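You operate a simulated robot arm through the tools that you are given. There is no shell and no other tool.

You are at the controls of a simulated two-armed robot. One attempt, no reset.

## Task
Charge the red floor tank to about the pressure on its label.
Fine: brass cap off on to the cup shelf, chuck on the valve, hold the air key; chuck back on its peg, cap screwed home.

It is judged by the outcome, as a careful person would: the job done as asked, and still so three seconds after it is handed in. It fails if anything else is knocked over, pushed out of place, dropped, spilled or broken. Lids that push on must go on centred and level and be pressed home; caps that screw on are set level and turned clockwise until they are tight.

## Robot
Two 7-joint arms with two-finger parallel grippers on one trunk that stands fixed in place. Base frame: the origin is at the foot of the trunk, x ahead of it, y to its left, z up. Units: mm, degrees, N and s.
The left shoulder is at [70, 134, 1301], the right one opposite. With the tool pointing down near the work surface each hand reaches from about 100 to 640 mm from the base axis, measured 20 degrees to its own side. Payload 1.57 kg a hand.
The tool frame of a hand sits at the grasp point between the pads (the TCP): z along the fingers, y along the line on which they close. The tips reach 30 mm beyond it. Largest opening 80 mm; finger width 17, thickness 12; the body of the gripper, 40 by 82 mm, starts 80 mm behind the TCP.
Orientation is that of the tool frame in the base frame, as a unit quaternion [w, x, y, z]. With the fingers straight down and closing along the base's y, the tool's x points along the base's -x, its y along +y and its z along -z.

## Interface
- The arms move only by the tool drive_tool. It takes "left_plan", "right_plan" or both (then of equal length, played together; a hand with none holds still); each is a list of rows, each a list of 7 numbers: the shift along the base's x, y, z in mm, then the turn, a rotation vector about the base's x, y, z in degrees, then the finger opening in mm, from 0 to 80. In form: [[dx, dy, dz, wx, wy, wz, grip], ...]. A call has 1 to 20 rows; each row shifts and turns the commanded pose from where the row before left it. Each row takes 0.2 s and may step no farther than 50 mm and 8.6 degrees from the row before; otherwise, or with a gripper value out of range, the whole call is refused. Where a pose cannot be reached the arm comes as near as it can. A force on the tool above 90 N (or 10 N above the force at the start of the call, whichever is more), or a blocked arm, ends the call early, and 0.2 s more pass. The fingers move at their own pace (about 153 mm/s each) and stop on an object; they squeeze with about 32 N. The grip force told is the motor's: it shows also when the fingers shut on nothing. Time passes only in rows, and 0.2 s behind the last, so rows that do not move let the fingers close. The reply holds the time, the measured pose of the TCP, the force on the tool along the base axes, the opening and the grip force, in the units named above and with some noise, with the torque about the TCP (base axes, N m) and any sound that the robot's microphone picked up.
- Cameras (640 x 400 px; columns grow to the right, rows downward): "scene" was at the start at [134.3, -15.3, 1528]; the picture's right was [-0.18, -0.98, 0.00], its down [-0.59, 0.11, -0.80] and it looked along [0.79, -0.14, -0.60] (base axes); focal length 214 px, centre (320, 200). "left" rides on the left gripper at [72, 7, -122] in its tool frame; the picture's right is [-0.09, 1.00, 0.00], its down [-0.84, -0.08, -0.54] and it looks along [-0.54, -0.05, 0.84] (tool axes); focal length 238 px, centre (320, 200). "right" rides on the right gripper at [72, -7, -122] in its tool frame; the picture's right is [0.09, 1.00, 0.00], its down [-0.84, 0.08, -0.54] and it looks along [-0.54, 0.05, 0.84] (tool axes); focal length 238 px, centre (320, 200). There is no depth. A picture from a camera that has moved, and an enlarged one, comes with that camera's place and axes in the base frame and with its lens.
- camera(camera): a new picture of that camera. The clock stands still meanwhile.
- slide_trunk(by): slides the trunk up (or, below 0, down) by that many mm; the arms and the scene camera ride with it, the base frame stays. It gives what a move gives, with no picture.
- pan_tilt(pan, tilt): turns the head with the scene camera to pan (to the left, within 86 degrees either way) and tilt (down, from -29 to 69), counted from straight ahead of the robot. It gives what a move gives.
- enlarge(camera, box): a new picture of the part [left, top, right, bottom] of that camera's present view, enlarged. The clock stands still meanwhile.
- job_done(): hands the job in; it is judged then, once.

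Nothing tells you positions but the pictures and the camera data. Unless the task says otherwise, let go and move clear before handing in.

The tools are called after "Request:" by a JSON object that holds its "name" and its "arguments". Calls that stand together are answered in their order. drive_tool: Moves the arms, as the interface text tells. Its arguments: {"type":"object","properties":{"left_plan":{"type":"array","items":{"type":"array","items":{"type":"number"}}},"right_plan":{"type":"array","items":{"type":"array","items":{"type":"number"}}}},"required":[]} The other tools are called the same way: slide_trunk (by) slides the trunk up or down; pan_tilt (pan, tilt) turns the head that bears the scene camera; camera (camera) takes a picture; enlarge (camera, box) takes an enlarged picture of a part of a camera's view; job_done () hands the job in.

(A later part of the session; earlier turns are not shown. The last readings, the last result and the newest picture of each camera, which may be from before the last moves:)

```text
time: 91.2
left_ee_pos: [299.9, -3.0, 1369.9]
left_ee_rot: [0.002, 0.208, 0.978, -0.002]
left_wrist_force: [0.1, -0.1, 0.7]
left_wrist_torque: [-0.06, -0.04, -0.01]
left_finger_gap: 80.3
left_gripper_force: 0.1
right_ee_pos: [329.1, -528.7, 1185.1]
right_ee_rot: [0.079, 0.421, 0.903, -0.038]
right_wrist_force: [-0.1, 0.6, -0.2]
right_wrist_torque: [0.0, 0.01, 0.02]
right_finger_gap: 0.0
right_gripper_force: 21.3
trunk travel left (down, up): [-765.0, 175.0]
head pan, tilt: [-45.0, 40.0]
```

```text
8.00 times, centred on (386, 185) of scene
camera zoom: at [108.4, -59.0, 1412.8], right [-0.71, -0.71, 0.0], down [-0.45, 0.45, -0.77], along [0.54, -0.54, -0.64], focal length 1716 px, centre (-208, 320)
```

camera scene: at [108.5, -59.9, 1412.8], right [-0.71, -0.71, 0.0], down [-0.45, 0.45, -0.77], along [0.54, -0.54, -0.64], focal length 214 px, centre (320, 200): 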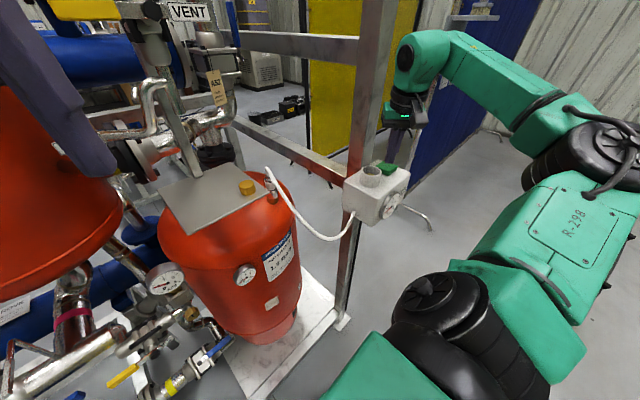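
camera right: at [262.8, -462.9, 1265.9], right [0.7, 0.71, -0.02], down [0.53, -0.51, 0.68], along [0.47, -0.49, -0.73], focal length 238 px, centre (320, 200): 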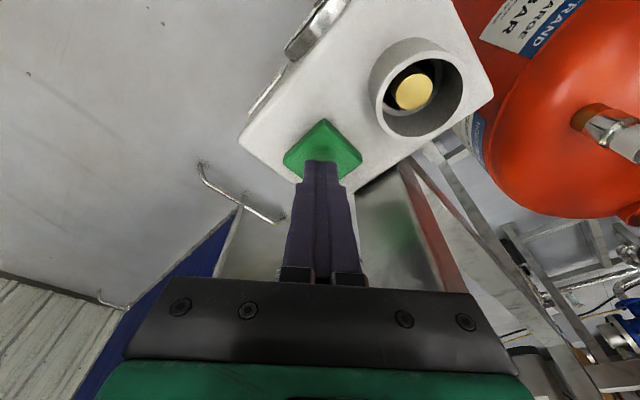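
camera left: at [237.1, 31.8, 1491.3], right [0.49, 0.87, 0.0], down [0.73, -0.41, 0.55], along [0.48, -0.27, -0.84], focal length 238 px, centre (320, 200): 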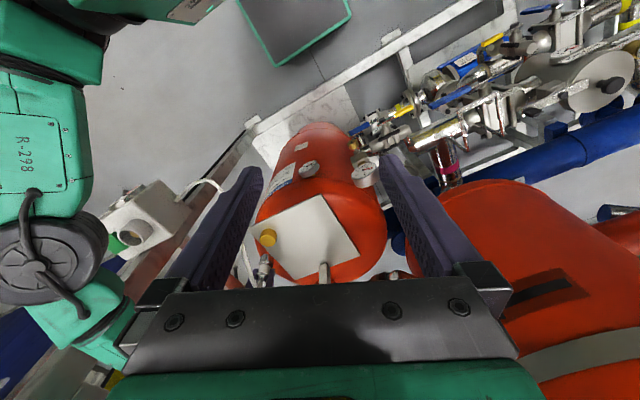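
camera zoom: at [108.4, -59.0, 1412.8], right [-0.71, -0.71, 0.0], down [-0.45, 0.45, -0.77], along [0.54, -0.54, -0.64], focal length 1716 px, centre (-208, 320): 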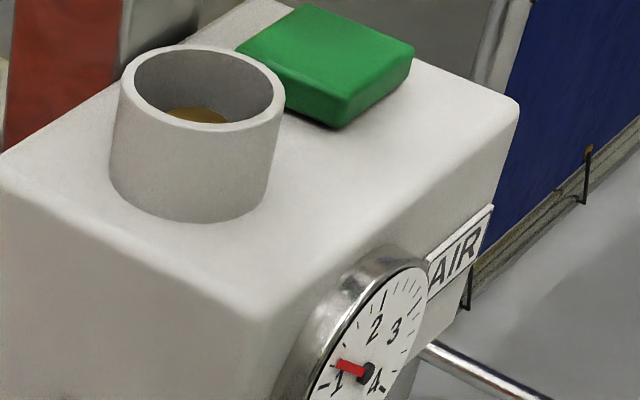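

The needle is exactly on 1.2 bar and the key has sprung back. Now back to the valve to retrieve the chuck, retracing my path.

Request:
{"name": "drive_tool", "arguments": {"right_plan": [[0, 0, 25, 0, 0, 0, 0], [0, 0, 25, 0, 0, 0, 0], [0, 32, 5, 0, 0, 0, 0], [0, 35, 0, 0, 0, 0, 10], [20, 30, 0, 0, 0, 0, 30], [30, 25, 0, 0, 0, 0, 50], [38, 20, -5, 0, 0, 4, 74], [38, 20, -10, 0, 0, 4, 74], [38, 20, -15, 0, 0, 4, 74], [38, 18, -15, 0, 0, 4, 74], [31, 10.5, -15, 0, 0, 4, 74], [0, 0, 0, 0, 0, 0, 74]]}}

Request:
{"name": "camera", "arguments": {"camera": "right"}}

Request:
{"name": "enlarge", "arguments": {"camera": "scene", "box": [200, 120, 360, 220]}}

```text
time: 93.8
left_ee_pos: [298.3, -4.8, 1371.2]
left_ee_rot: [0.002, 0.207, 0.978, -0.001]
left_wrist_force: [-0.9, -0.5, 0.0]
left_wrist_torque: [0.0, -0.01, -0.02]
left_finger_gap: 79.9
left_gripper_force: 0.1
right_ee_pos: [561.1, -319.7, 1173.6]
right_ee_rot: [0.085, 0.258, 0.962, -0.022]
right_wrist_force: [0.0, 0.1, 1.0]
right_wrist_torque: [0.01, 0.0, 0.0]
right_finger_gap: 74.1
right_gripper_force: 0.1
trunk travel left (down, up): [-765.0, 175.0]
head pan, tilt: [-45.0, 40.0]
```

```text
taken
camera right: at [477.4, -279.2, 1282.8], right [0.42, 0.91, -0.02], down [0.67, -0.3, 0.68], along [0.61, -0.3, -0.73], focal length 238 px, centre (320, 200)
```

right: 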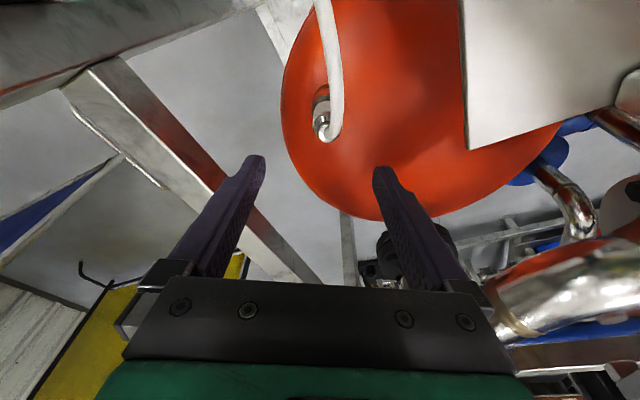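

```text
4.00 times, centred on (280, 170) of scene
camera zoom: at [107.8, -60.4, 1412.9], right [-0.71, -0.71, 0.0], down [-0.45, 0.46, -0.77], along [0.54, -0.54, -0.64], focal length 858 px, centre (480, 320)
```

zoom: 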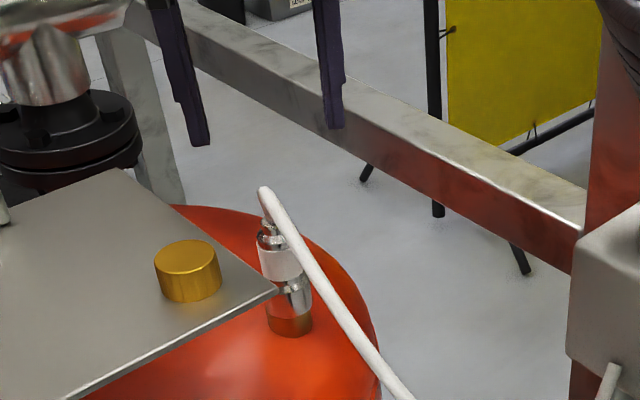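

The view matches the one at release. I'll move over and descend to the grip pose (573.6, -317.8, 1063).

Request:
{"name": "drive_tool", "arguments": {"right_plan": [[12.5, 1.9, -10, 0, 0, 0, 74], [0, 0, -25, 0, 0, 0, 74], [0, 0, -25, 0, 0, 0, 74], [0, 0, -25, 0, 0, 0, 74], [0, 0, -15, 0, 0, 0, 70], [0, 0, -10, 0, 0, 0, 64], [0, 0, 0, 0, 0, 0, 64]]}}

Request:
{"name": "enlarge", "arguments": {"camera": "scene", "box": [240, 160, 320, 210]}}

Request:
{"name": "camera", "arguments": {"camera": "right"}}

```text
time: 95.4
left_ee_pos: [300.1, -3.7, 1369.8]
left_ee_rot: [0.002, 0.207, 0.978, -0.001]
left_wrist_force: [-0.2, 0.3, 0.6]
left_wrist_torque: [-0.02, -0.02, 0.0]
left_finger_gap: 79.9
left_gripper_force: 0.1
right_ee_pos: [575.5, -315.8, 1067.0]
right_ee_rot: [0.084, 0.258, 0.962, -0.023]
right_wrist_force: [0.4, 0.1, 0.8]
right_wrist_torque: [-0.01, 0.01, 0.02]
right_finger_gap: 63.9
right_gripper_force: 0.1
trunk travel left (down, up): [-765.0, 175.0]
head pan, tilt: [-45.0, 40.0]
```

```text
8.00 times, centred on (280, 185) of scene
camera zoom: at [108.8, -59.9, 1412.8], right [-0.71, -0.71, 0.0], down [-0.45, 0.45, -0.77], along [0.54, -0.54, -0.64], focal length 1716 px, centre (640, 320)
```

zoom: 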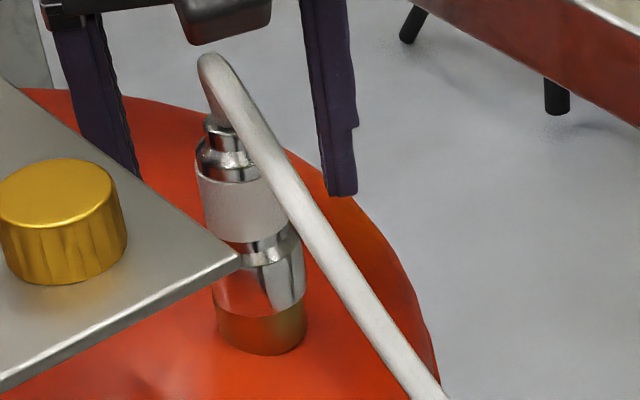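

```text
taken
camera right: at [491.5, -275.9, 1174.1], right [0.42, 0.91, -0.02], down [0.67, -0.3, 0.68], along [0.61, -0.3, -0.73], focal length 238 px, centre (320, 200)
```

right: 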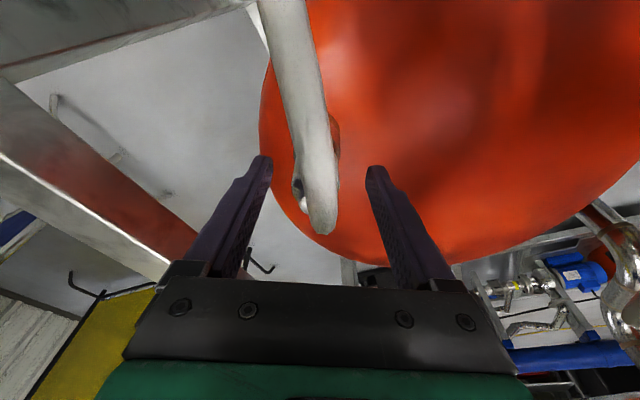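

Request:
{"name": "drive_tool", "arguments": {"right_plan": [[-1.5, -1.5, -3.5, 0, 0, 0, 60], [0, 0, 0, 0, 0, 0, 44], [0, 0, 0, 0, 0, 0, 34], [0, 0, 0, 0, 0, 0, 20], [0, 0, 0, 0, 0, 0, 20]]}}

Request:
{"name": "enlarge", "arguments": {"camera": "scene", "box": [240, 160, 320, 210]}}

```text
time: 96.6
left_ee_pos: [299.4, -4.2, 1371.3]
left_ee_rot: [0.001, 0.207, 0.978, -0.002]
left_wrist_force: [0.4, -0.5, 0.1]
left_wrist_torque: [0.03, 0.02, 0.01]
left_finger_gap: 79.9
left_gripper_force: 0.1
right_ee_pos: [574.1, -318.0, 1064.1]
right_ee_rot: [0.083, 0.258, 0.962, -0.023]
right_wrist_force: [1.1, -0.3, 0.4]
right_wrist_torque: [0.04, -0.01, -0.01]
right_finger_gap: 29.1
right_gripper_force: 31.8
trunk travel left (down, up): [-765.0, 175.0]
head pan, tilt: [-45.0, 40.0]
```

```text
8.00 times, centred on (280, 185) of scene
camera zoom: at [108.7, -60.0, 1412.8], right [-0.71, -0.71, 0.0], down [-0.45, 0.45, -0.77], along [0.54, -0.54, -0.64], focal length 1716 px, centre (640, 320)
```

zoom: 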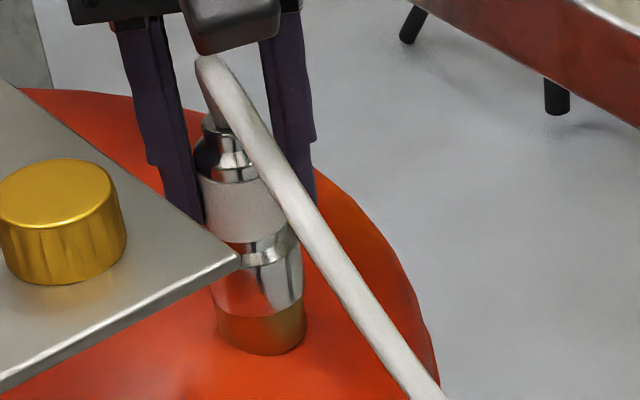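

The chuck is gripped again. Lifting it straight off the valve.

Request:
{"name": "drive_tool", "arguments": {"right_plan": [[0, 0, 3, 0, 0, 0, 20], [0, 0, 5, 0, 0, 0, 20], [0, 0, 8, 0, 0, 0, 20], [0, 0, 12, 0, 0, 0, 20], [0, 0, 15, 0, 0, 0, 20], [0, 0, 20, 0, 0, 0, 20], [0, 0, 20, 0, 0, 0, 20], [0, 0, 0, 0, 0, 0, 20]]}}

Request:
{"name": "enlarge", "arguments": {"camera": "scene", "box": [220, 120, 348, 200]}}

Request:
{"name": "enlarge", "arguments": {"camera": "scene", "box": [233, 266, 257, 281]}}

```text
time: 98.4
left_ee_pos: [300.7, -4.7, 1369.9]
left_ee_rot: [0.002, 0.207, 0.978, -0.001]
left_wrist_force: [0.9, -1.6, 0.8]
left_wrist_torque: [0.02, 0.0, 0.02]
left_finger_gap: 80.1
left_gripper_force: 0.0
right_ee_pos: [572.3, -316.3, 1146.6]
right_ee_rot: [0.084, 0.258, 0.962, -0.023]
right_wrist_force: [-0.2, -0.1, -1.2]
right_wrist_torque: [0.0, 0.02, -0.03]
right_finger_gap: 29.2
right_gripper_force: 32.2
trunk travel left (down, up): [-765.0, 175.0]
head pan, tilt: [-45.0, 40.0]
```

```text
5.00 times, centred on (284, 160) of scene
camera zoom: at [109.0, -60.1, 1412.8], right [-0.71, -0.71, 0.0], down [-0.45, 0.45, -0.77], along [0.54, -0.54, -0.64], focal length 1072 px, centre (500, 400)
```

zoom: 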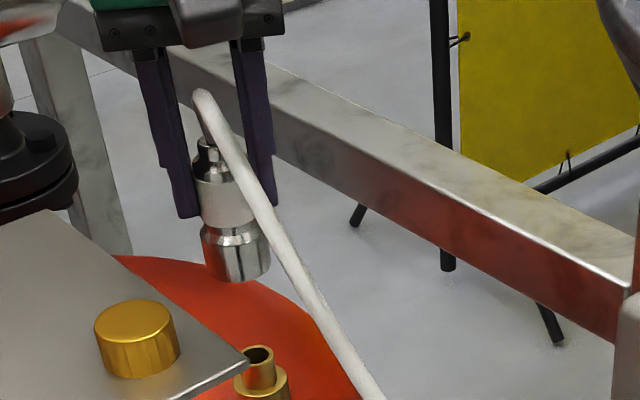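

```text
16.00 times, centred on (245, 274) of scene
camera zoom: at [109.0, -60.1, 1412.8], right [-0.71, -0.71, 0.0], down [-0.45, 0.45, -0.77], along [0.54, -0.54, -0.64], focal length 3432 px, centre (1520, -976)
```

zoom: 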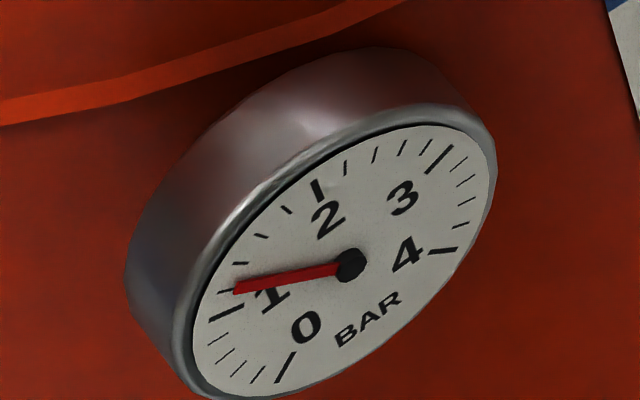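

The chuck is off and the gauge still reads about 1.2 bar. Carrying the chuck back above its peg, turning back −42°.

Request:
{"name": "drive_tool", "arguments": {"right_plan": [[-20, -8, 15, 0, 0, -6, 20], [-36, -22, 20, 0, 0, -6, 20], [-37, -22, 20, 0, 0, -6, 20], [-37, -22, 20, 0, 0, -6, 20], [-37, -22, 15, 0, 0, -6, 20], [-37, -22, 15, 0, 0, -6, 20], [-33.5, -22, 3, 0, 0, -6, 20], [0, 0, 0, 0, 0, 0, 20]]}}

Request:
{"name": "camera", "arguments": {"camera": "right"}}

Request:
{"name": "enlarge", "arguments": {"camera": "scene", "box": [310, 70, 470, 170]}}

Request:
{"name": "enlarge", "arguments": {"camera": "right", "box": [240, 60, 400, 160]}}

```text
time: 100.2
left_ee_pos: [301.0, -3.4, 1369.4]
left_ee_rot: [0.001, 0.207, 0.978, -0.001]
left_wrist_force: [-0.3, -0.4, -0.2]
left_wrist_torque: [-0.04, 0.02, -0.02]
left_finger_gap: 80.3
left_gripper_force: 0.1
right_ee_pos: [335.2, -456.3, 1254.4]
right_ee_rot: [0.069, 0.587, 0.805, -0.053]
right_wrist_force: [0.6, 1.6, -1.1]
right_wrist_torque: [-0.02, 0.02, 0.01]
right_finger_gap: 29.0
right_gripper_force: 32.0
trunk travel left (down, up): [-765.0, 175.0]
head pan, tilt: [-45.0, 40.0]
```

```text
taken
camera right: at [300.1, -370.7, 1362.9], right [0.92, 0.39, -0.02], down [0.3, -0.67, 0.68], along [0.25, -0.63, -0.73], focal length 238 px, centre (320, 200)
```

right: 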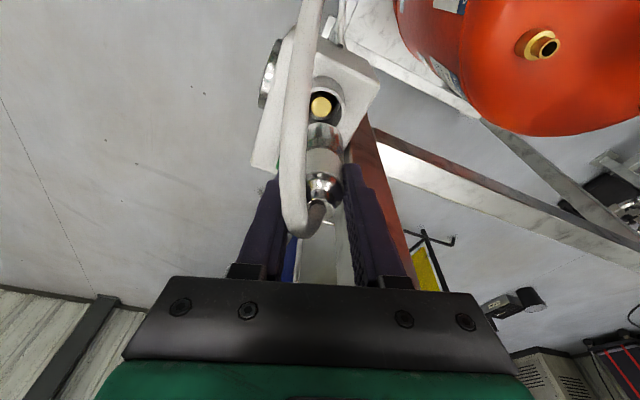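

```text
4.00 times, centred on (390, 120) of scene
camera zoom: at [109.4, -59.9, 1412.7], right [-0.71, -0.71, 0.0], down [-0.46, 0.45, -0.77], along [0.54, -0.54, -0.64], focal length 858 px, centre (40, 520)
```

zoom: 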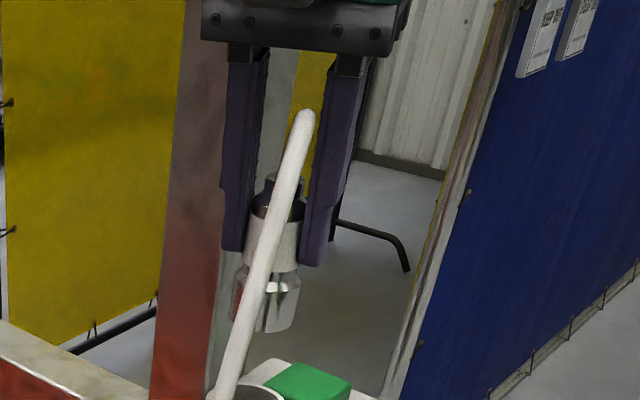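

```text
4.00 times, centred on (320, 110) of right
camera zoom: at [300.1, -370.7, 1362.9], right [0.92, 0.39, -0.02], down [0.3, -0.67, 0.68], along [0.25, -0.63, -0.73], focal length 953 px, centre (320, 560)
```

zoom: 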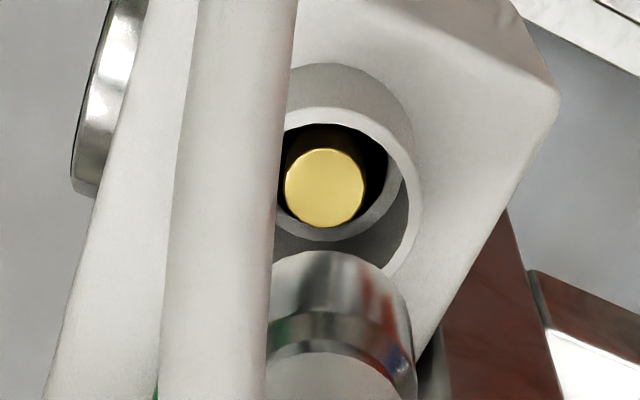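

The peg and chuck line up as they did at pull-out. I'll lower to just above the rim and check.

Request:
{"name": "drive_tool", "arguments": {"right_plan": [[0, 0, -15, 0, 0, 0, 20], [0, 0, -15, 0, 0, 0, 20], [0, 0, -14, 0, 0, 0, 20], [0, 0, 0, 0, 0, 0, 20]]}}

Request:
{"name": "enlarge", "arguments": {"camera": "scene", "box": [340, 120, 404, 160]}}

Request:
{"name": "enlarge", "arguments": {"camera": "right", "box": [240, 80, 400, 180]}}

```text
time: 101.2
left_ee_pos: [300.2, -3.5, 1371.0]
left_ee_rot: [0.002, 0.208, 0.978, -0.001]
left_wrist_force: [-0.5, -0.6, -0.5]
left_wrist_torque: [0.02, 0.02, -0.02]
left_finger_gap: 80.1
left_gripper_force: 0.0
right_ee_pos: [336.1, -457.9, 1208.8]
right_ee_rot: [0.07, 0.586, 0.805, -0.051]
right_wrist_force: [-0.8, 0.3, -0.4]
right_wrist_torque: [0.03, 0.02, 0.01]
right_finger_gap: 29.1
right_gripper_force: 32.0
trunk travel left (down, up): [-765.0, 175.0]
head pan, tilt: [-45.0, 40.0]
```

```text
10.00 times, centred on (372, 140) of scene
camera zoom: at [108.4, -60.2, 1412.8], right [-0.71, -0.71, 0.0], down [-0.45, 0.45, -0.77], along [0.54, -0.54, -0.64], focal length 2145 px, centre (-200, 800)
```

zoom: 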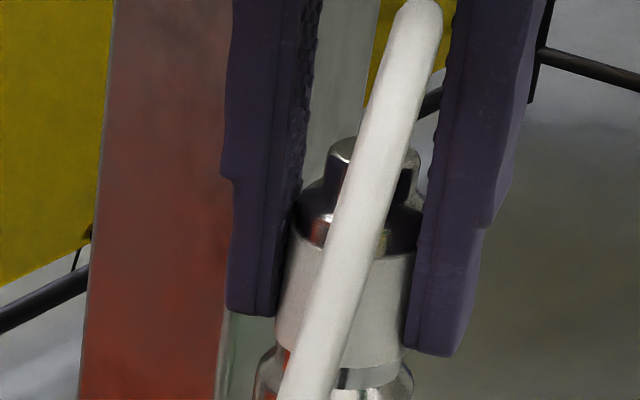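

```text
4.00 times, centred on (320, 130) of right
camera zoom: at [299.7, -371.5, 1318.6], right [0.92, 0.39, -0.02], down [0.3, -0.67, 0.68], along [0.26, -0.63, -0.73], focal length 953 px, centre (320, 480)
```

zoom: 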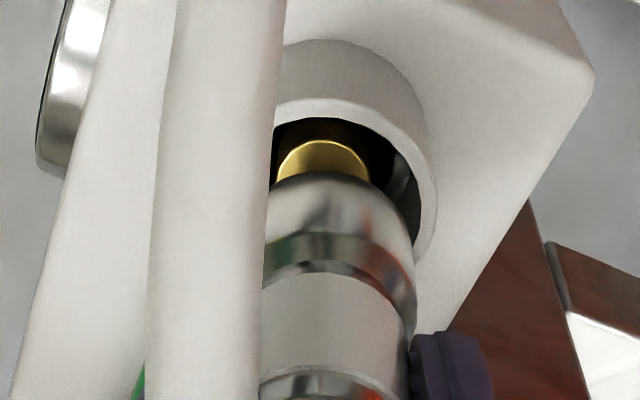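

Laterally aligned. Lowering slowly into the collar.

Request:
{"name": "drive_tool", "arguments": {"right_plan": [[-0.4, 0.4, -4, 0, 0, 0, 20], [0, 0, -4, 0, 0, 0, 20], [0, 0, -3, 0, 0, 0, 20], [0, 0, -3, 0, 0, 0, 20], [0, 0, 0, 0, 0, 0, 20]]}}

Request:
{"name": "enlarge", "arguments": {"camera": "right", "box": [240, 80, 400, 180]}}

Request:
{"name": "enlarge", "arguments": {"camera": "scene", "box": [340, 140, 404, 180]}}

```text
time: 102.4
left_ee_pos: [297.6, -2.1, 1371.8]
left_ee_rot: [0.002, 0.207, 0.978, -0.003]
left_wrist_force: [-0.4, -0.2, -0.2]
left_wrist_torque: [0.0, -0.02, 0.01]
left_finger_gap: 80.0
left_gripper_force: 0.1
right_ee_pos: [334.0, -455.8, 1200.1]
right_ee_rot: [0.073, 0.587, 0.805, -0.052]
right_wrist_force: [2.8, -5.9, 21.3]
right_wrist_torque: [-0.76, -0.58, -0.05]
right_finger_gap: 29.5
right_gripper_force: 32.4
trunk travel left (down, up): [-765.0, 175.0]
head pan, tilt: [-45.0, 40.0]
```

```text
4.00 times, centred on (320, 130) of right
camera zoom: at [298.4, -369.9, 1307.1], right [0.92, 0.39, -0.01], down [0.3, -0.67, 0.68], along [0.26, -0.63, -0.73], focal length 953 px, centre (320, 480)
```

zoom: 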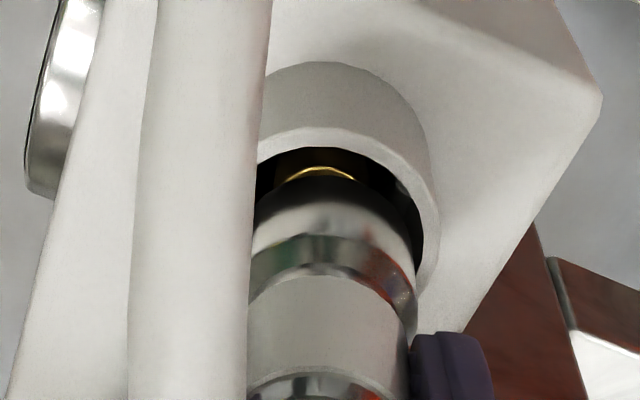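

```text
10.00 times, centred on (372, 160) of scene
camera zoom: at [107.0, -58.5, 1413.3], right [-0.71, -0.71, 0.0], down [-0.45, 0.45, -0.77], along [0.54, -0.54, -0.64], focal length 2145 px, centre (-200, 600)
```

zoom: 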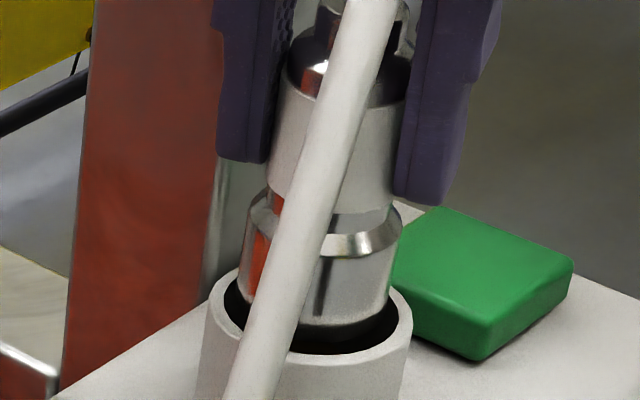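

The chuck is catching the rim on the −y side (21 N). I'll lift a few millimetres, shift toward +y, and try again.

Request:
{"name": "drive_tool", "arguments": {"right_plan": [[0, 0, 5, 0, 0, 0, 20], [0, 0, 4, 0, 0, 0, 20], [0, 0, 0, 0, 0, 0, 20]]}}

Request:
{"name": "enlarge", "arguments": {"camera": "right", "box": [240, 80, 400, 180]}}

Request:
{"name": "enlarge", "arguments": {"camera": "scene", "box": [340, 140, 404, 180]}}

```text
time: 103.2
left_ee_pos: [299.5, -4.0, 1368.7]
left_ee_rot: [0.002, 0.207, 0.978, -0.001]
left_wrist_force: [0.3, -0.3, 0.6]
left_wrist_torque: [0.0, 0.02, 0.05]
left_finger_gap: 80.0
left_gripper_force: 0.0
right_ee_pos: [335.2, -456.5, 1205.2]
right_ee_rot: [0.07, 0.586, 0.806, -0.052]
right_wrist_force: [0.7, -0.3, -0.9]
right_wrist_torque: [0.01, 0.07, 0.02]
right_finger_gap: 29.2
right_gripper_force: 32.4
trunk travel left (down, up): [-765.0, 175.0]
head pan, tilt: [-45.0, 40.0]
```

```text
4.00 times, centred on (320, 130) of right
camera zoom: at [300.4, -371.2, 1314.0], right [0.92, 0.39, -0.02], down [0.3, -0.67, 0.68], along [0.25, -0.63, -0.73], focal length 953 px, centre (320, 480)
```

zoom: 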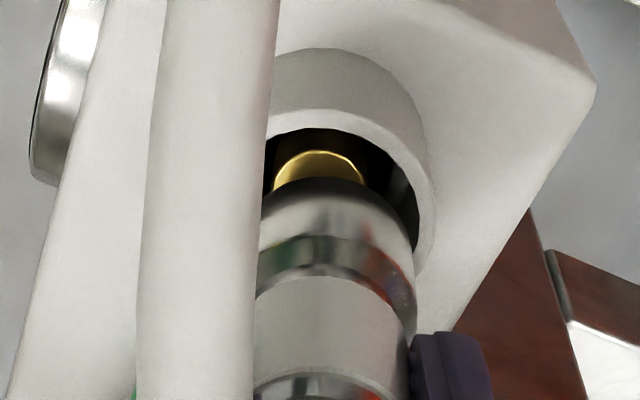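

```text
10.00 times, centred on (372, 160) of scene
camera zoom: at [108.7, -60.2, 1412.7], right [-0.71, -0.71, 0.0], down [-0.45, 0.45, -0.77], along [0.54, -0.54, -0.64], focal length 2145 px, centre (-200, 600)
```

zoom: 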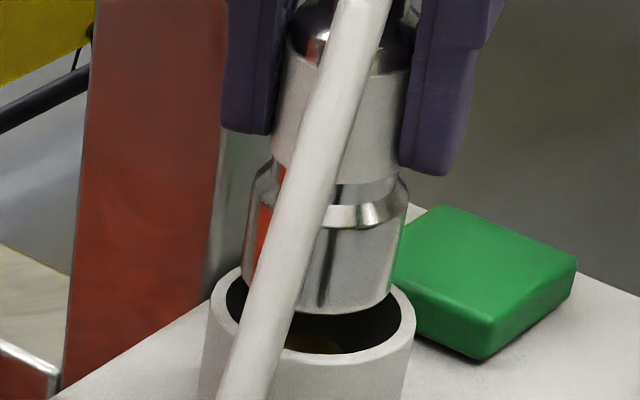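

Both views show the large gap on the near side, so the chuck is too far out by about 3 mm. I'll shift (−0.8, +3) and lower again.

Request:
{"name": "drive_tool", "arguments": {"right_plan": [[-0.8, 3, 0, 0, 0, 0, 20], [0, 0, -3, 0, 0, 0, 20], [0, 0, -3, 0, 0, 0, 20], [0, 0, -2, 0, 0, 0, 20], [0, 0, 0, 0, 0, 0, 20]]}}

Request:
{"name": "enlarge", "arguments": {"camera": "right", "box": [240, 80, 400, 180]}}

Request:
{"name": "enlarge", "arguments": {"camera": "scene", "box": [340, 140, 404, 180]}}

```text
time: 104.4
left_ee_pos: [299.7, -4.9, 1372.1]
left_ee_rot: [0.001, 0.207, 0.978, -0.001]
left_wrist_force: [0.7, -0.2, -0.6]
left_wrist_torque: [0.03, -0.02, -0.02]
left_finger_gap: 79.9
left_gripper_force: 0.1
right_ee_pos: [333.4, -454.1, 1198.0]
right_ee_rot: [0.069, 0.586, 0.806, -0.052]
right_wrist_force: [-0.4, 0.3, -0.5]
right_wrist_torque: [0.0, -0.01, 0.01]
right_finger_gap: 29.4
right_gripper_force: 31.9
trunk travel left (down, up): [-765.0, 175.0]
head pan, tilt: [-45.0, 40.0]
```

```text
4.00 times, centred on (320, 130) of right
camera zoom: at [299.2, -368.5, 1305.4], right [0.92, 0.39, -0.02], down [0.3, -0.67, 0.68], along [0.26, -0.63, -0.73], focal length 953 px, centre (320, 480)
```

zoom: 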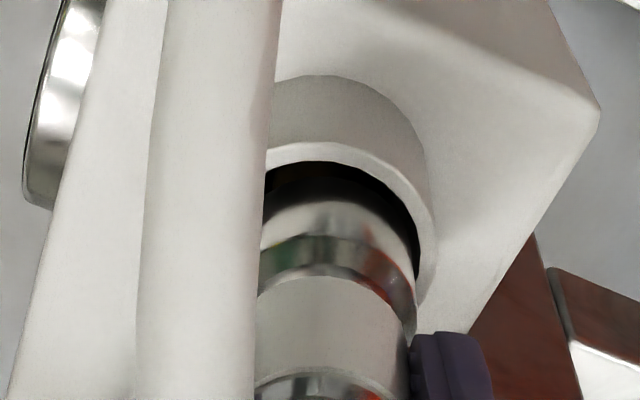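

```text
10.00 times, centred on (372, 160) of scene
camera zoom: at [108.6, -60.2, 1412.8], right [-0.71, -0.71, 0.0], down [-0.45, 0.45, -0.77], along [0.54, -0.54, -0.64], focal length 2145 px, centre (-200, 600)
```

zoom: 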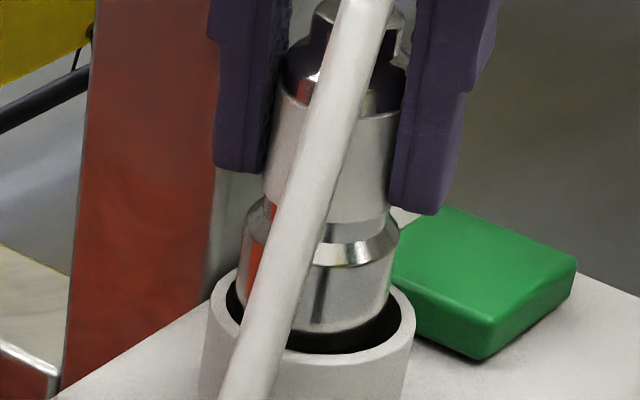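

No contact this time. Continuing down.

Request:
{"name": "drive_tool", "arguments": {"right_plan": [[0, 0, -3, 0, 0, 0, 20], [0, 0, -3, 0, 0, 0, 20], [0, 0, -3, 0, 0, 0, 20], [0, 0, 0, 0, 0, 0, 20]]}}

Request:
{"name": "enlarge", "arguments": {"camera": "right", "box": [240, 80, 400, 180]}}

Request:
{"name": "enlarge", "arguments": {"camera": "scene", "box": [340, 140, 404, 180]}}

```text
time: 105.4
left_ee_pos: [299.4, -2.8, 1370.8]
left_ee_rot: [0.001, 0.207, 0.978, -0.002]
left_wrist_force: [-0.1, -0.3, 0.1]
left_wrist_torque: [0.05, 0.04, -0.03]
left_finger_gap: 80.2
left_gripper_force: 0.1
right_ee_pos: [333.3, -453.5, 1187.6]
right_ee_rot: [0.07, 0.585, 0.806, -0.052]
right_wrist_force: [0.1, 0.6, -1.2]
right_wrist_torque: [0.03, 0.02, 0.01]
right_finger_gap: 29.1
right_gripper_force: 31.8
trunk travel left (down, up): [-765.0, 175.0]
head pan, tilt: [-45.0, 40.0]
```

```text
4.00 times, centred on (320, 130) of right
camera zoom: at [298.6, -368.1, 1296.9], right [0.92, 0.39, -0.02], down [0.3, -0.67, 0.68], along [0.26, -0.63, -0.73], focal length 953 px, centre (320, 480)
```

zoom: 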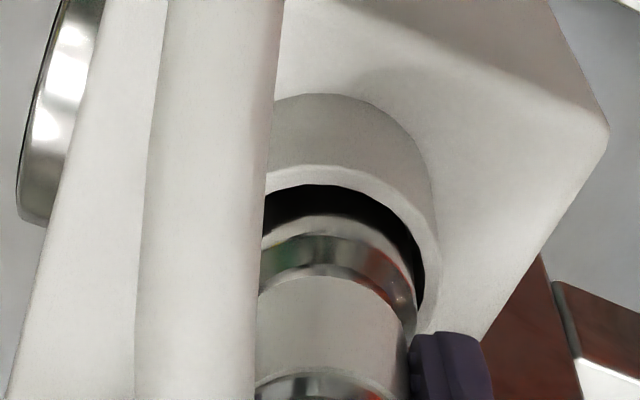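

```text
10.00 times, centred on (372, 160) of scene
camera zoom: at [108.7, -60.1, 1412.8], right [-0.71, -0.71, 0.0], down [-0.45, 0.45, -0.77], along [0.54, -0.54, -0.64], focal length 2145 px, centre (-200, 600)
```

zoom: 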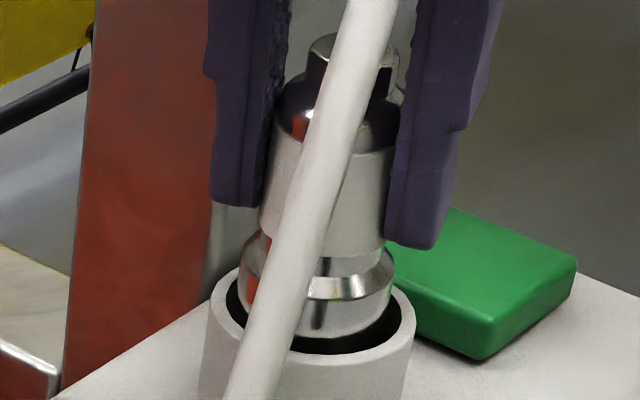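

Request:
{"name": "drive_tool", "arguments": {"right_plan": [[0, 0, -2.5, 0, 0, 0, 20], [0, 0, -2.5, 0, 0, 0, 20], [0, 0, -2, 0, 0, 0, 20], [0, 0, 0, 0, 0, 0, 20]]}}

Request:
{"name": "enlarge", "arguments": {"camera": "scene", "box": [340, 140, 404, 180]}}

```text
time: 106.4
left_ee_pos: [299.7, -5.2, 1370.0]
left_ee_rot: [0.002, 0.207, 0.978, -0.001]
left_wrist_force: [0.2, 0.1, 0.3]
left_wrist_torque: [0.0, 0.02, 0.01]
left_finger_gap: 80.0
left_gripper_force: 0.0
right_ee_pos: [333.6, -454.4, 1182.8]
right_ee_rot: [0.071, 0.585, 0.806, -0.052]
right_wrist_force: [-0.4, -0.2, -0.7]
right_wrist_torque: [0.03, -0.01, 0.01]
right_finger_gap: 29.6
right_gripper_force: 32.0
trunk travel left (down, up): [-765.0, 175.0]
head pan, tilt: [-45.0, 40.0]
```

```text
10.00 times, centred on (372, 160) of scene
camera zoom: at [108.7, -60.1, 1412.8], right [-0.71, -0.71, 0.0], down [-0.45, 0.45, -0.77], along [0.54, -0.54, -0.64], focal length 2145 px, centre (-200, 600)
```

zoom: 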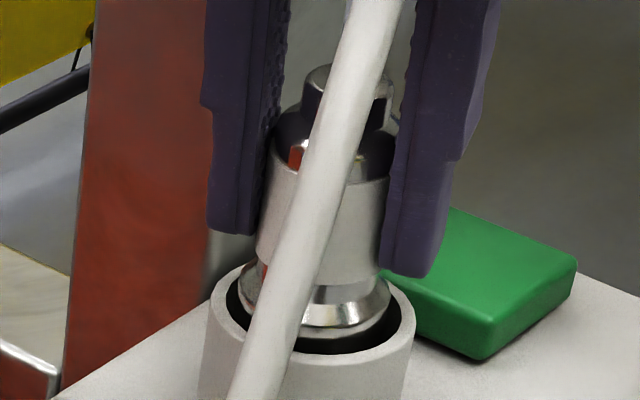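

Going in freely. Continuing toward the docked height.

Request:
{"name": "drive_tool", "arguments": {"right_plan": [[0, 0, -2.5, 0, 0, 0, 20], [0, 0, -2.5, 0, 0, 0, 20], [0, 0, -2, 0, 0, 0, 20], [0, 0, 0, 0, 0, 0, 20]]}}

Request:
{"name": "enlarge", "arguments": {"camera": "scene", "box": [340, 140, 404, 180]}}

```text
time: 107.4
left_ee_pos: [299.0, -4.7, 1370.1]
left_ee_rot: [0.002, 0.207, 0.978, -0.001]
left_wrist_force: [0.2, -0.1, 0.0]
left_wrist_torque: [0.02, 0.0, 0.03]
left_finger_gap: 80.2
left_gripper_force: 0.0
right_ee_pos: [333.5, -453.3, 1175.4]
right_ee_rot: [0.07, 0.586, 0.806, -0.052]
right_wrist_force: [-0.2, 0.3, -1.2]
right_wrist_torque: [0.0, 0.05, 0.02]
right_finger_gap: 29.2
right_gripper_force: 32.3
trunk travel left (down, up): [-765.0, 175.0]
head pan, tilt: [-45.0, 40.0]
```

```text
10.00 times, centred on (372, 160) of scene
camera zoom: at [108.6, -60.2, 1412.8], right [-0.71, -0.71, 0.0], down [-0.45, 0.45, -0.77], along [0.54, -0.54, -0.64], focal length 2145 px, centre (-200, 600)
```

zoom: 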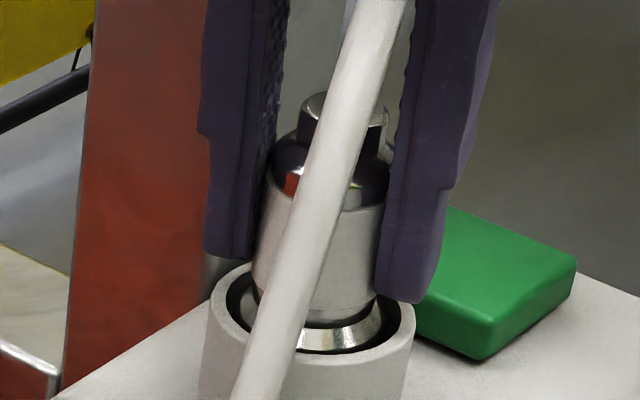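

Request:
{"name": "drive_tool", "arguments": {"right_plan": [[0, 0, -2, 0, 0, 0, 20], [0, 0, -2, 0, 0, 0, 20], [0, 0, -1.5, 0, 0, 0, 20], [0, 0, 0, 0, 0, 0, 20]]}}

Request:
{"name": "enlarge", "arguments": {"camera": "scene", "box": [340, 140, 404, 180]}}

Request:
{"name": "enlarge", "arguments": {"camera": "right", "box": [240, 90, 400, 190]}}

```text
time: 108.4
left_ee_pos: [299.1, -4.1, 1371.0]
left_ee_rot: [0.003, 0.207, 0.978, -0.001]
left_wrist_force: [-0.1, -0.2, 0.1]
left_wrist_torque: [0.01, 0.02, 0.01]
left_finger_gap: 80.1
left_gripper_force: 0.1
right_ee_pos: [333.0, -453.4, 1170.4]
right_ee_rot: [0.071, 0.585, 0.806, -0.052]
right_wrist_force: [1.5, -2.2, 6.8]
right_wrist_torque: [-0.01, -0.05, -0.01]
right_finger_gap: 29.0
right_gripper_force: 32.3
trunk travel left (down, up): [-765.0, 175.0]
head pan, tilt: [-45.0, 40.0]
```

```text
10.00 times, centred on (372, 160) of scene
camera zoom: at [108.2, -59.7, 1413.0], right [-0.71, -0.71, 0.0], down [-0.45, 0.45, -0.77], along [0.54, -0.54, -0.64], focal length 2145 px, centre (-200, 600)
```

zoom: 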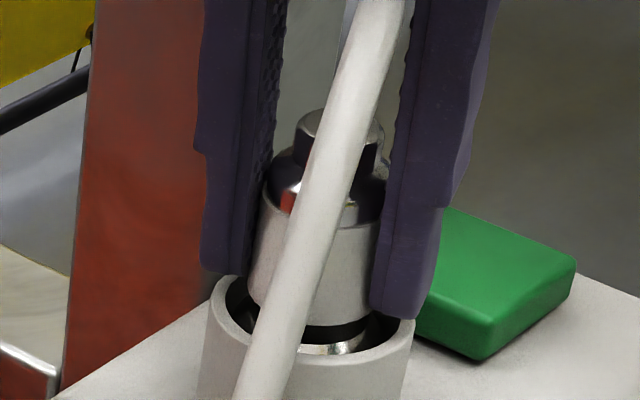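

```text
4.00 times, centred on (320, 140) of right
camera zoom: at [298.6, -368.6, 1278.0], right [0.92, 0.39, -0.02], down [0.3, -0.67, 0.68], along [0.26, -0.63, -0.73], focal length 953 px, centre (320, 440)
```

zoom: 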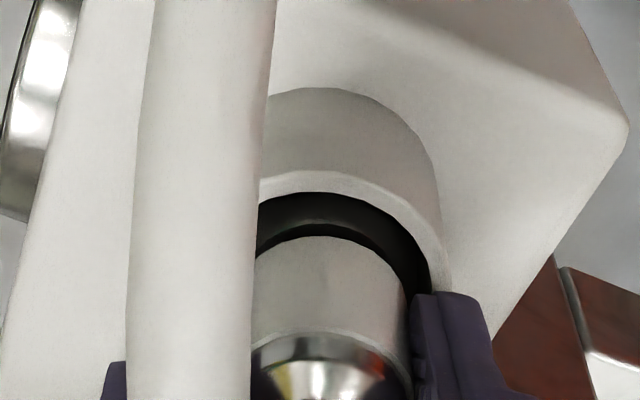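

Resistance is starting as it seats. A small extra press to confirm it's home, then ease and release.

Request:
{"name": "drive_tool", "arguments": {"right_plan": [[0, 0, -1.5, 0, 0, 0, 20], [0, 0, -1.5, 0, 0, 0, 20], [0, 0, 0, 0, 0, 0, 20]]}}

Request:
{"name": "drive_tool", "arguments": {"right_plan": [[0, 0, 2, 0, 0, 0, 20], [0, 0, 1, 0, 0, 0, 20], [0, 0, 0, 0, 0, 0, 36], [0, 0, 0, 0, 0, 0, 52], [0, 0, 0, 0, 0, 0, 68], [0, 0, 0, 0, 0, 0, 68]]}}

Request:
{"name": "enlarge", "arguments": {"camera": "scene", "box": [340, 140, 404, 180]}}

Request:
{"name": "camera", "arguments": {"camera": "right"}}

```text
time: 109.2
left_ee_pos: [298.9, -1.6, 1369.7]
left_ee_rot: [0.002, 0.207, 0.978, -0.002]
left_wrist_force: [-0.5, -0.5, -0.3]
left_wrist_torque: [-0.02, -0.01, -0.01]
left_finger_gap: 80.2
left_gripper_force: 0.0
right_ee_pos: [333.0, -453.2, 1167.1]
right_ee_rot: [0.072, 0.586, 0.805, -0.051]
right_wrist_force: [6.1, -7.4, 27.6]
right_wrist_torque: [-0.27, -0.14, -0.01]
right_finger_gap: 29.5
right_gripper_force: 32.0
trunk travel left (down, up): [-765.0, 175.0]
head pan, tilt: [-45.0, 40.0]
```

```text
time: 110.6
left_ee_pos: [300.9, -3.7, 1369.9]
left_ee_rot: [0.002, 0.207, 0.978, -0.001]
left_wrist_force: [0.0, -0.7, 0.1]
left_wrist_torque: [-0.01, 0.01, -0.02]
left_finger_gap: 79.8
left_gripper_force: 0.2
right_ee_pos: [334.1, -454.1, 1167.9]
right_ee_rot: [0.071, 0.585, 0.806, -0.052]
right_wrist_force: [-0.3, -0.2, -0.4]
right_wrist_torque: [-0.04, 0.02, 0.02]
right_finger_gap: 67.9
right_gripper_force: 0.1
trunk travel left (down, up): [-765.0, 175.0]
head pan, tilt: [-45.0, 40.0]
```

```text
10.00 times, centred on (372, 160) of scene
camera zoom: at [108.6, -60.1, 1412.8], right [-0.71, -0.71, 0.0], down [-0.45, 0.45, -0.77], along [0.54, -0.54, -0.64], focal length 2145 px, centre (-200, 600)
```

zoom: 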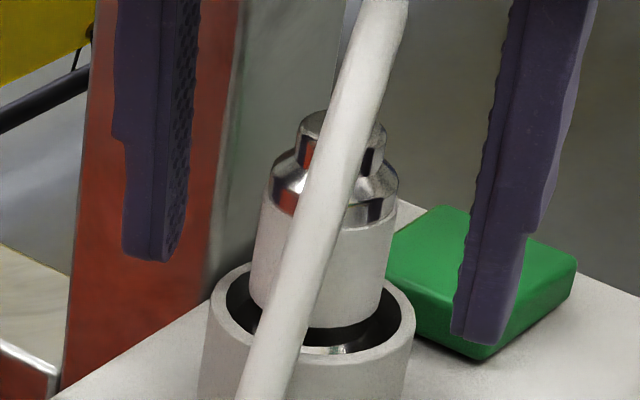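

```text
taken
camera right: at [299.3, -368.7, 1276.5], right [0.92, 0.39, -0.02], down [0.3, -0.67, 0.68], along [0.26, -0.63, -0.73], focal length 238 px, centre (320, 200)
```

right: 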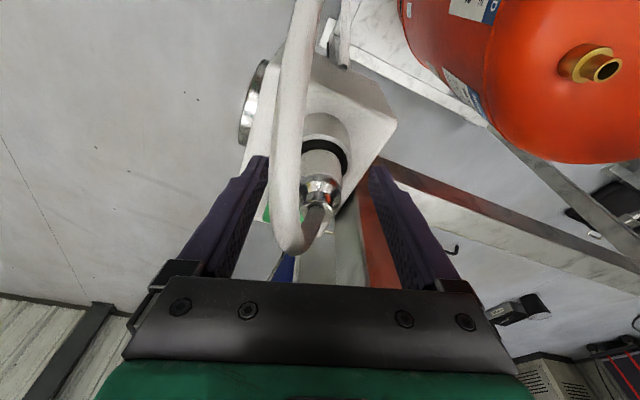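

The chuck sits in its holder as it did originally. Rising straight up clear of the hose.

Request:
{"name": "drive_tool", "arguments": {"right_plan": [[0, 0, 15, 0, 0, 0, 70], [0, 0, 25, 0, 0, 0, 70], [0, 0, 30, 0, 0, 0, 70], [0, 0, 30, 0, 0, 0, 70], [10, 20, 10, 0, 0, 0, 70], [0, 0, 0, 0, 0, 0, 70]]}}

Request:
{"name": "enlarge", "arguments": {"camera": "scene", "box": [330, 130, 426, 190]}}

Request:
{"name": "enlarge", "arguments": {"camera": "right", "box": [240, 60, 400, 160]}}

```text
time: 112.0
left_ee_pos: [299.2, -4.8, 1370.6]
left_ee_rot: [0.002, 0.207, 0.978, -0.002]
left_wrist_force: [-0.6, 0.1, 0.1]
left_wrist_torque: [-0.01, 0.01, 0.04]
left_finger_gap: 80.1
left_gripper_force: 0.0
right_ee_pos: [343.3, -434.0, 1277.7]
right_ee_rot: [0.07, 0.586, 0.806, -0.052]
right_wrist_force: [0.6, -0.1, 0.3]
right_wrist_torque: [0.02, -0.01, 0.04]
right_finger_gap: 69.9
right_gripper_force: 0.2
trunk travel left (down, up): [-765.0, 175.0]
head pan, tilt: [-45.0, 40.0]
```

```text
6.67 times, centred on (378, 160) of scene
camera zoom: at [108.5, -60.3, 1412.8], right [-0.71, -0.71, 0.0], down [-0.45, 0.45, -0.77], along [0.54, -0.54, -0.64], focal length 1430 px, centre (-67, 467)
```

zoom: 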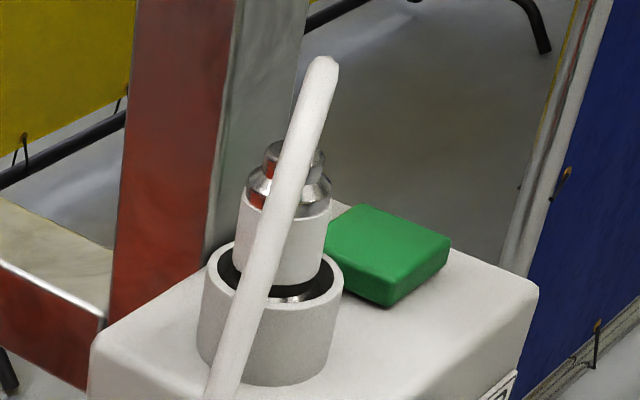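

```text
4.00 times, centred on (320, 110) of right
camera zoom: at [309.1, -348.6, 1386.4], right [0.92, 0.39, -0.02], down [0.3, -0.67, 0.68], along [0.26, -0.63, -0.73], focal length 953 px, centre (320, 560)
```

zoom: 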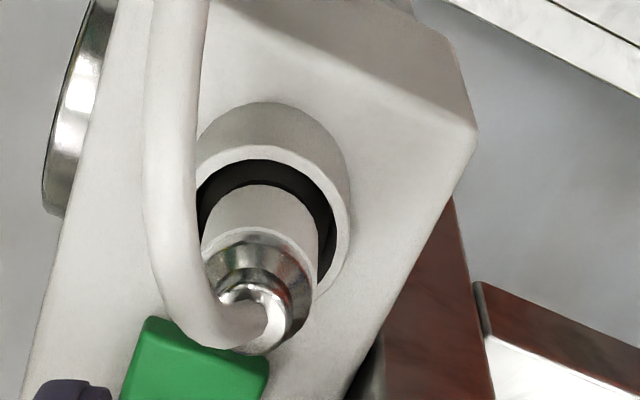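

The chuck matches its original seat, and the hose hangs as it did at the start. Now for the cap: I'll untilt, turn to yaw −180 and lean 20° outward for picking it off the shelf.

Request:
{"name": "drive_tool", "arguments": {"right_plan": [[5, 10, 0, 4.755, 1.545, 0, 70], [10, 18, 0, 4.755, 1.545, 0, 70], [10, 18, 0, 0, 0, -8, 70], [10, 18, 0, 0, 0, -8, 70], [10, 18, 0, 0, 0, -8, 70], [10, 18, 0, 0, 0, -8, 70], [10, 18, 0, 0, 0, -8, 70], [10, 18, 0, 0, 0, -8, 70], [0, 0, 0, 0, 0, -8, 70], [0, 0, 0, 0, 0, -8, 70], [0, 0, 0, 0, 0, -8, 70], [0, 0, 0, 0, 0, -8, 70], [0, 0, 0, 0, 0, -8, 70], [0, 0, 0, 0, 0, -8, 70], [0, 0, 0, 0, 0, -8, 70], [0, 0, 0, 0, 0, -4, 70], [0, 0, 0, 0, -7, 0, 60], [0, 0, 0, 0, -7, 0, 60], [0, 0, 0, 0, -6, 0, 60], [0, 0, 0, 0, 0, 0, 60]]}}

Request:
{"name": "camera", "arguments": {"camera": "right"}}

Request:
{"name": "camera", "arguments": {"camera": "scene"}}

```text
time: 116.2
left_ee_pos: [298.5, -3.3, 1370.1]
left_ee_rot: [0.001, 0.207, 0.978, -0.002]
left_wrist_force: [0.1, -0.6, -0.1]
left_wrist_torque: [0.02, -0.01, -0.03]
left_finger_gap: 79.9
left_gripper_force: 0.1
right_ee_pos: [419.7, -299.2, 1279.1]
right_ee_rot: [-0.001, 0.985, 0.001, 0.173]
right_wrist_force: [0.2, 0.7, 0.1]
right_wrist_torque: [0.01, -0.02, -0.04]
right_finger_gap: 60.1
right_gripper_force: 0.2
trunk travel left (down, up): [-765.0, 175.0]
head pan, tilt: [-45.0, 40.0]
```

```text
taken
camera right: at [444.9, -291.8, 1418.8], right [0.09, -1.0, 0.03], down [-0.97, -0.08, 0.22], along [-0.22, -0.05, -0.97], focal length 238 px, centre (320, 200)
```

right: 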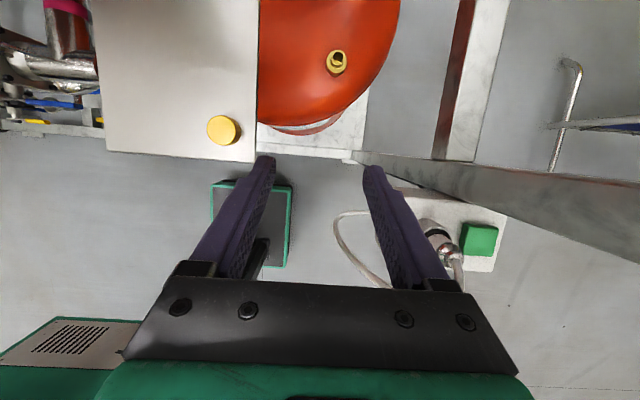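

```text
taken
camera scene: at [108.9, -59.7, 1412.8], right [-0.71, -0.71, 0.0], down [-0.45, 0.45, -0.77], along [0.54, -0.54, -0.64], focal length 214 px, centre (320, 200)
```

scene: 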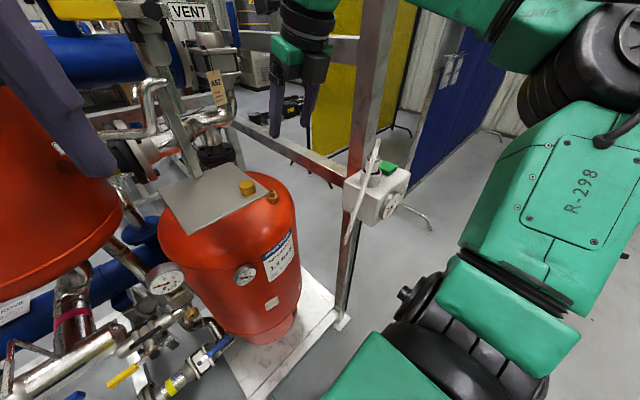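

The cap is well in view. I'll zoom to get the cap and stem positions accurately.

Request:
{"name": "enlarge", "arguments": {"camera": "right", "box": [180, 90, 276, 150]}}

Request:
{"name": "enlarge", "arguments": {"camera": "right", "box": [290, 30, 386, 90]}}

Request:
{"name": "enlarge", "arguments": {"camera": "scene", "box": [220, 170, 300, 220]}}

```text
6.67 times, centred on (228, 120) of right
camera zoom: at [444.9, -291.8, 1418.8], right [0.09, -1.0, 0.03], down [-0.97, -0.08, 0.22], along [-0.22, -0.05, -0.97], focal length 1589 px, centre (933, 733)
```

zoom: 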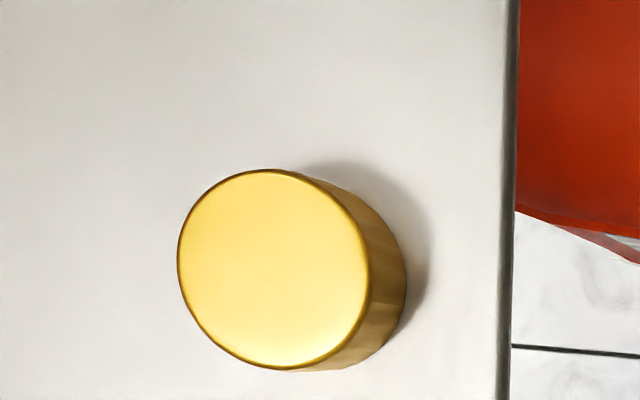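

```text
6.67 times, centred on (338, 60) of right
camera zoom: at [444.9, -291.8, 1418.8], right [0.09, -1.0, 0.03], down [-0.97, -0.08, 0.22], along [-0.22, -0.05, -0.97], focal length 1589 px, centre (200, 1133)
```

zoom: 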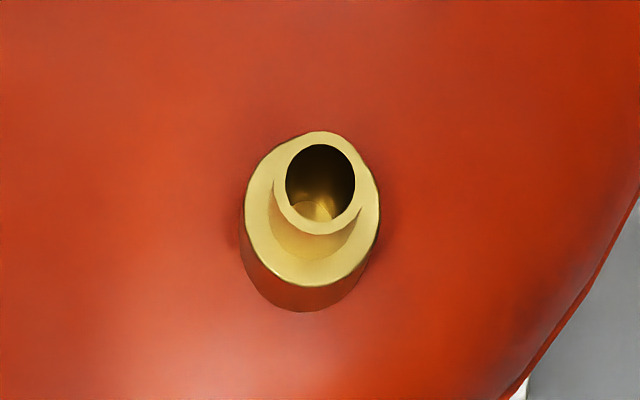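

```text
8.00 times, centred on (260, 195) of scene
camera zoom: at [108.9, -59.7, 1412.8], right [-0.71, -0.71, 0.0], down [-0.45, 0.45, -0.77], along [0.54, -0.54, -0.64], focal length 1716 px, centre (800, 240)
```

zoom: 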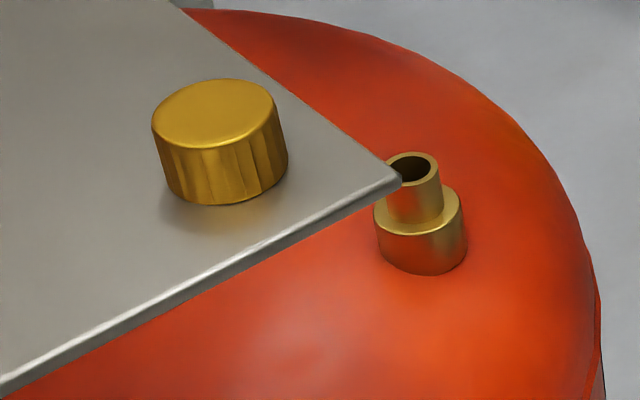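

The cap is at (451.5, -199.6) with its top at 1168, and the stem is confirmed at (578.6, -319.8, 1014). I'll approach the cap along the earlier safe path.

Request:
{"name": "drive_tool", "arguments": {"right_plan": [[4, 0, -24, 0, 0, 0, 60], [4, 25, -24, 0, 0, 0, 60], [4, 25, 0, 0, 0, 0, 60], [4, 25, 0, 0, 0, 0, 60], [4, 24.6, 0, 0, 0, 0, 60], [3.6, 0, -20, 0, 0, 0, 60], [0, 0, -18, 0, 0, 0, 60], [0, 0, 0, 0, 0, 0, 60]]}}

Request:
{"name": "enlarge", "arguments": {"camera": "right", "box": [240, 120, 400, 220]}}

Request:
{"name": "enlarge", "arguments": {"camera": "scene", "box": [200, 150, 280, 200]}}

```text
time: 118.0
left_ee_pos: [298.4, -3.1, 1370.6]
left_ee_rot: [0.002, 0.208, 0.978, -0.002]
left_wrist_force: [0.6, -0.4, -0.3]
left_wrist_torque: [-0.03, 0.0, -0.02]
left_finger_gap: 79.9
left_gripper_force: 0.0
right_ee_pos: [442.9, -197.4, 1193.9]
right_ee_rot: [-0.001, 0.985, 0.0, 0.173]
right_wrist_force: [0.0, 0.9, -0.4]
right_wrist_torque: [-0.04, 0.0, 0.02]
right_finger_gap: 60.1
right_gripper_force: 0.0
trunk travel left (down, up): [-765.0, 175.0]
head pan, tilt: [-45.0, 40.0]
```

```text
4.00 times, centred on (320, 170) of right
camera zoom: at [468.2, -191.5, 1333.3], right [0.09, -1.0, 0.03], down [-0.97, -0.08, 0.22], along [-0.22, -0.05, -0.97], focal length 953 px, centre (320, 320)
```

zoom: 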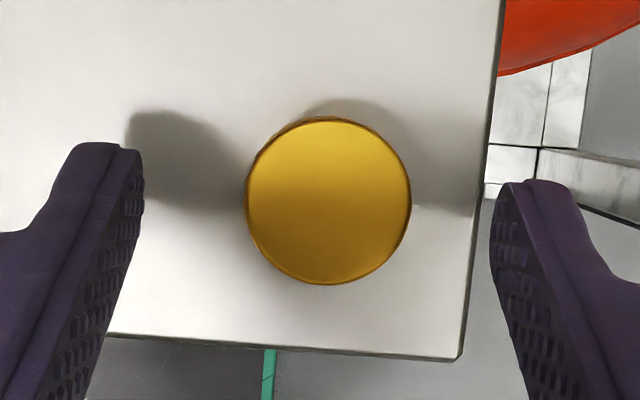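

```text
8.00 times, centred on (240, 175) of scene
camera zoom: at [108.4, -59.3, 1412.9], right [-0.71, -0.71, 0.0], down [-0.45, 0.45, -0.77], along [0.54, -0.54, -0.64], focal length 1716 px, centre (960, 400)
```

zoom: 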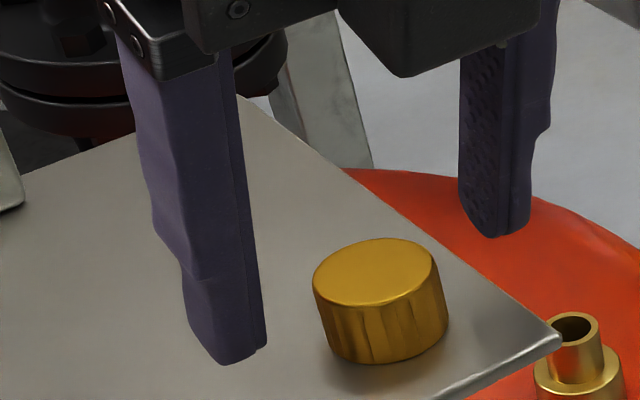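

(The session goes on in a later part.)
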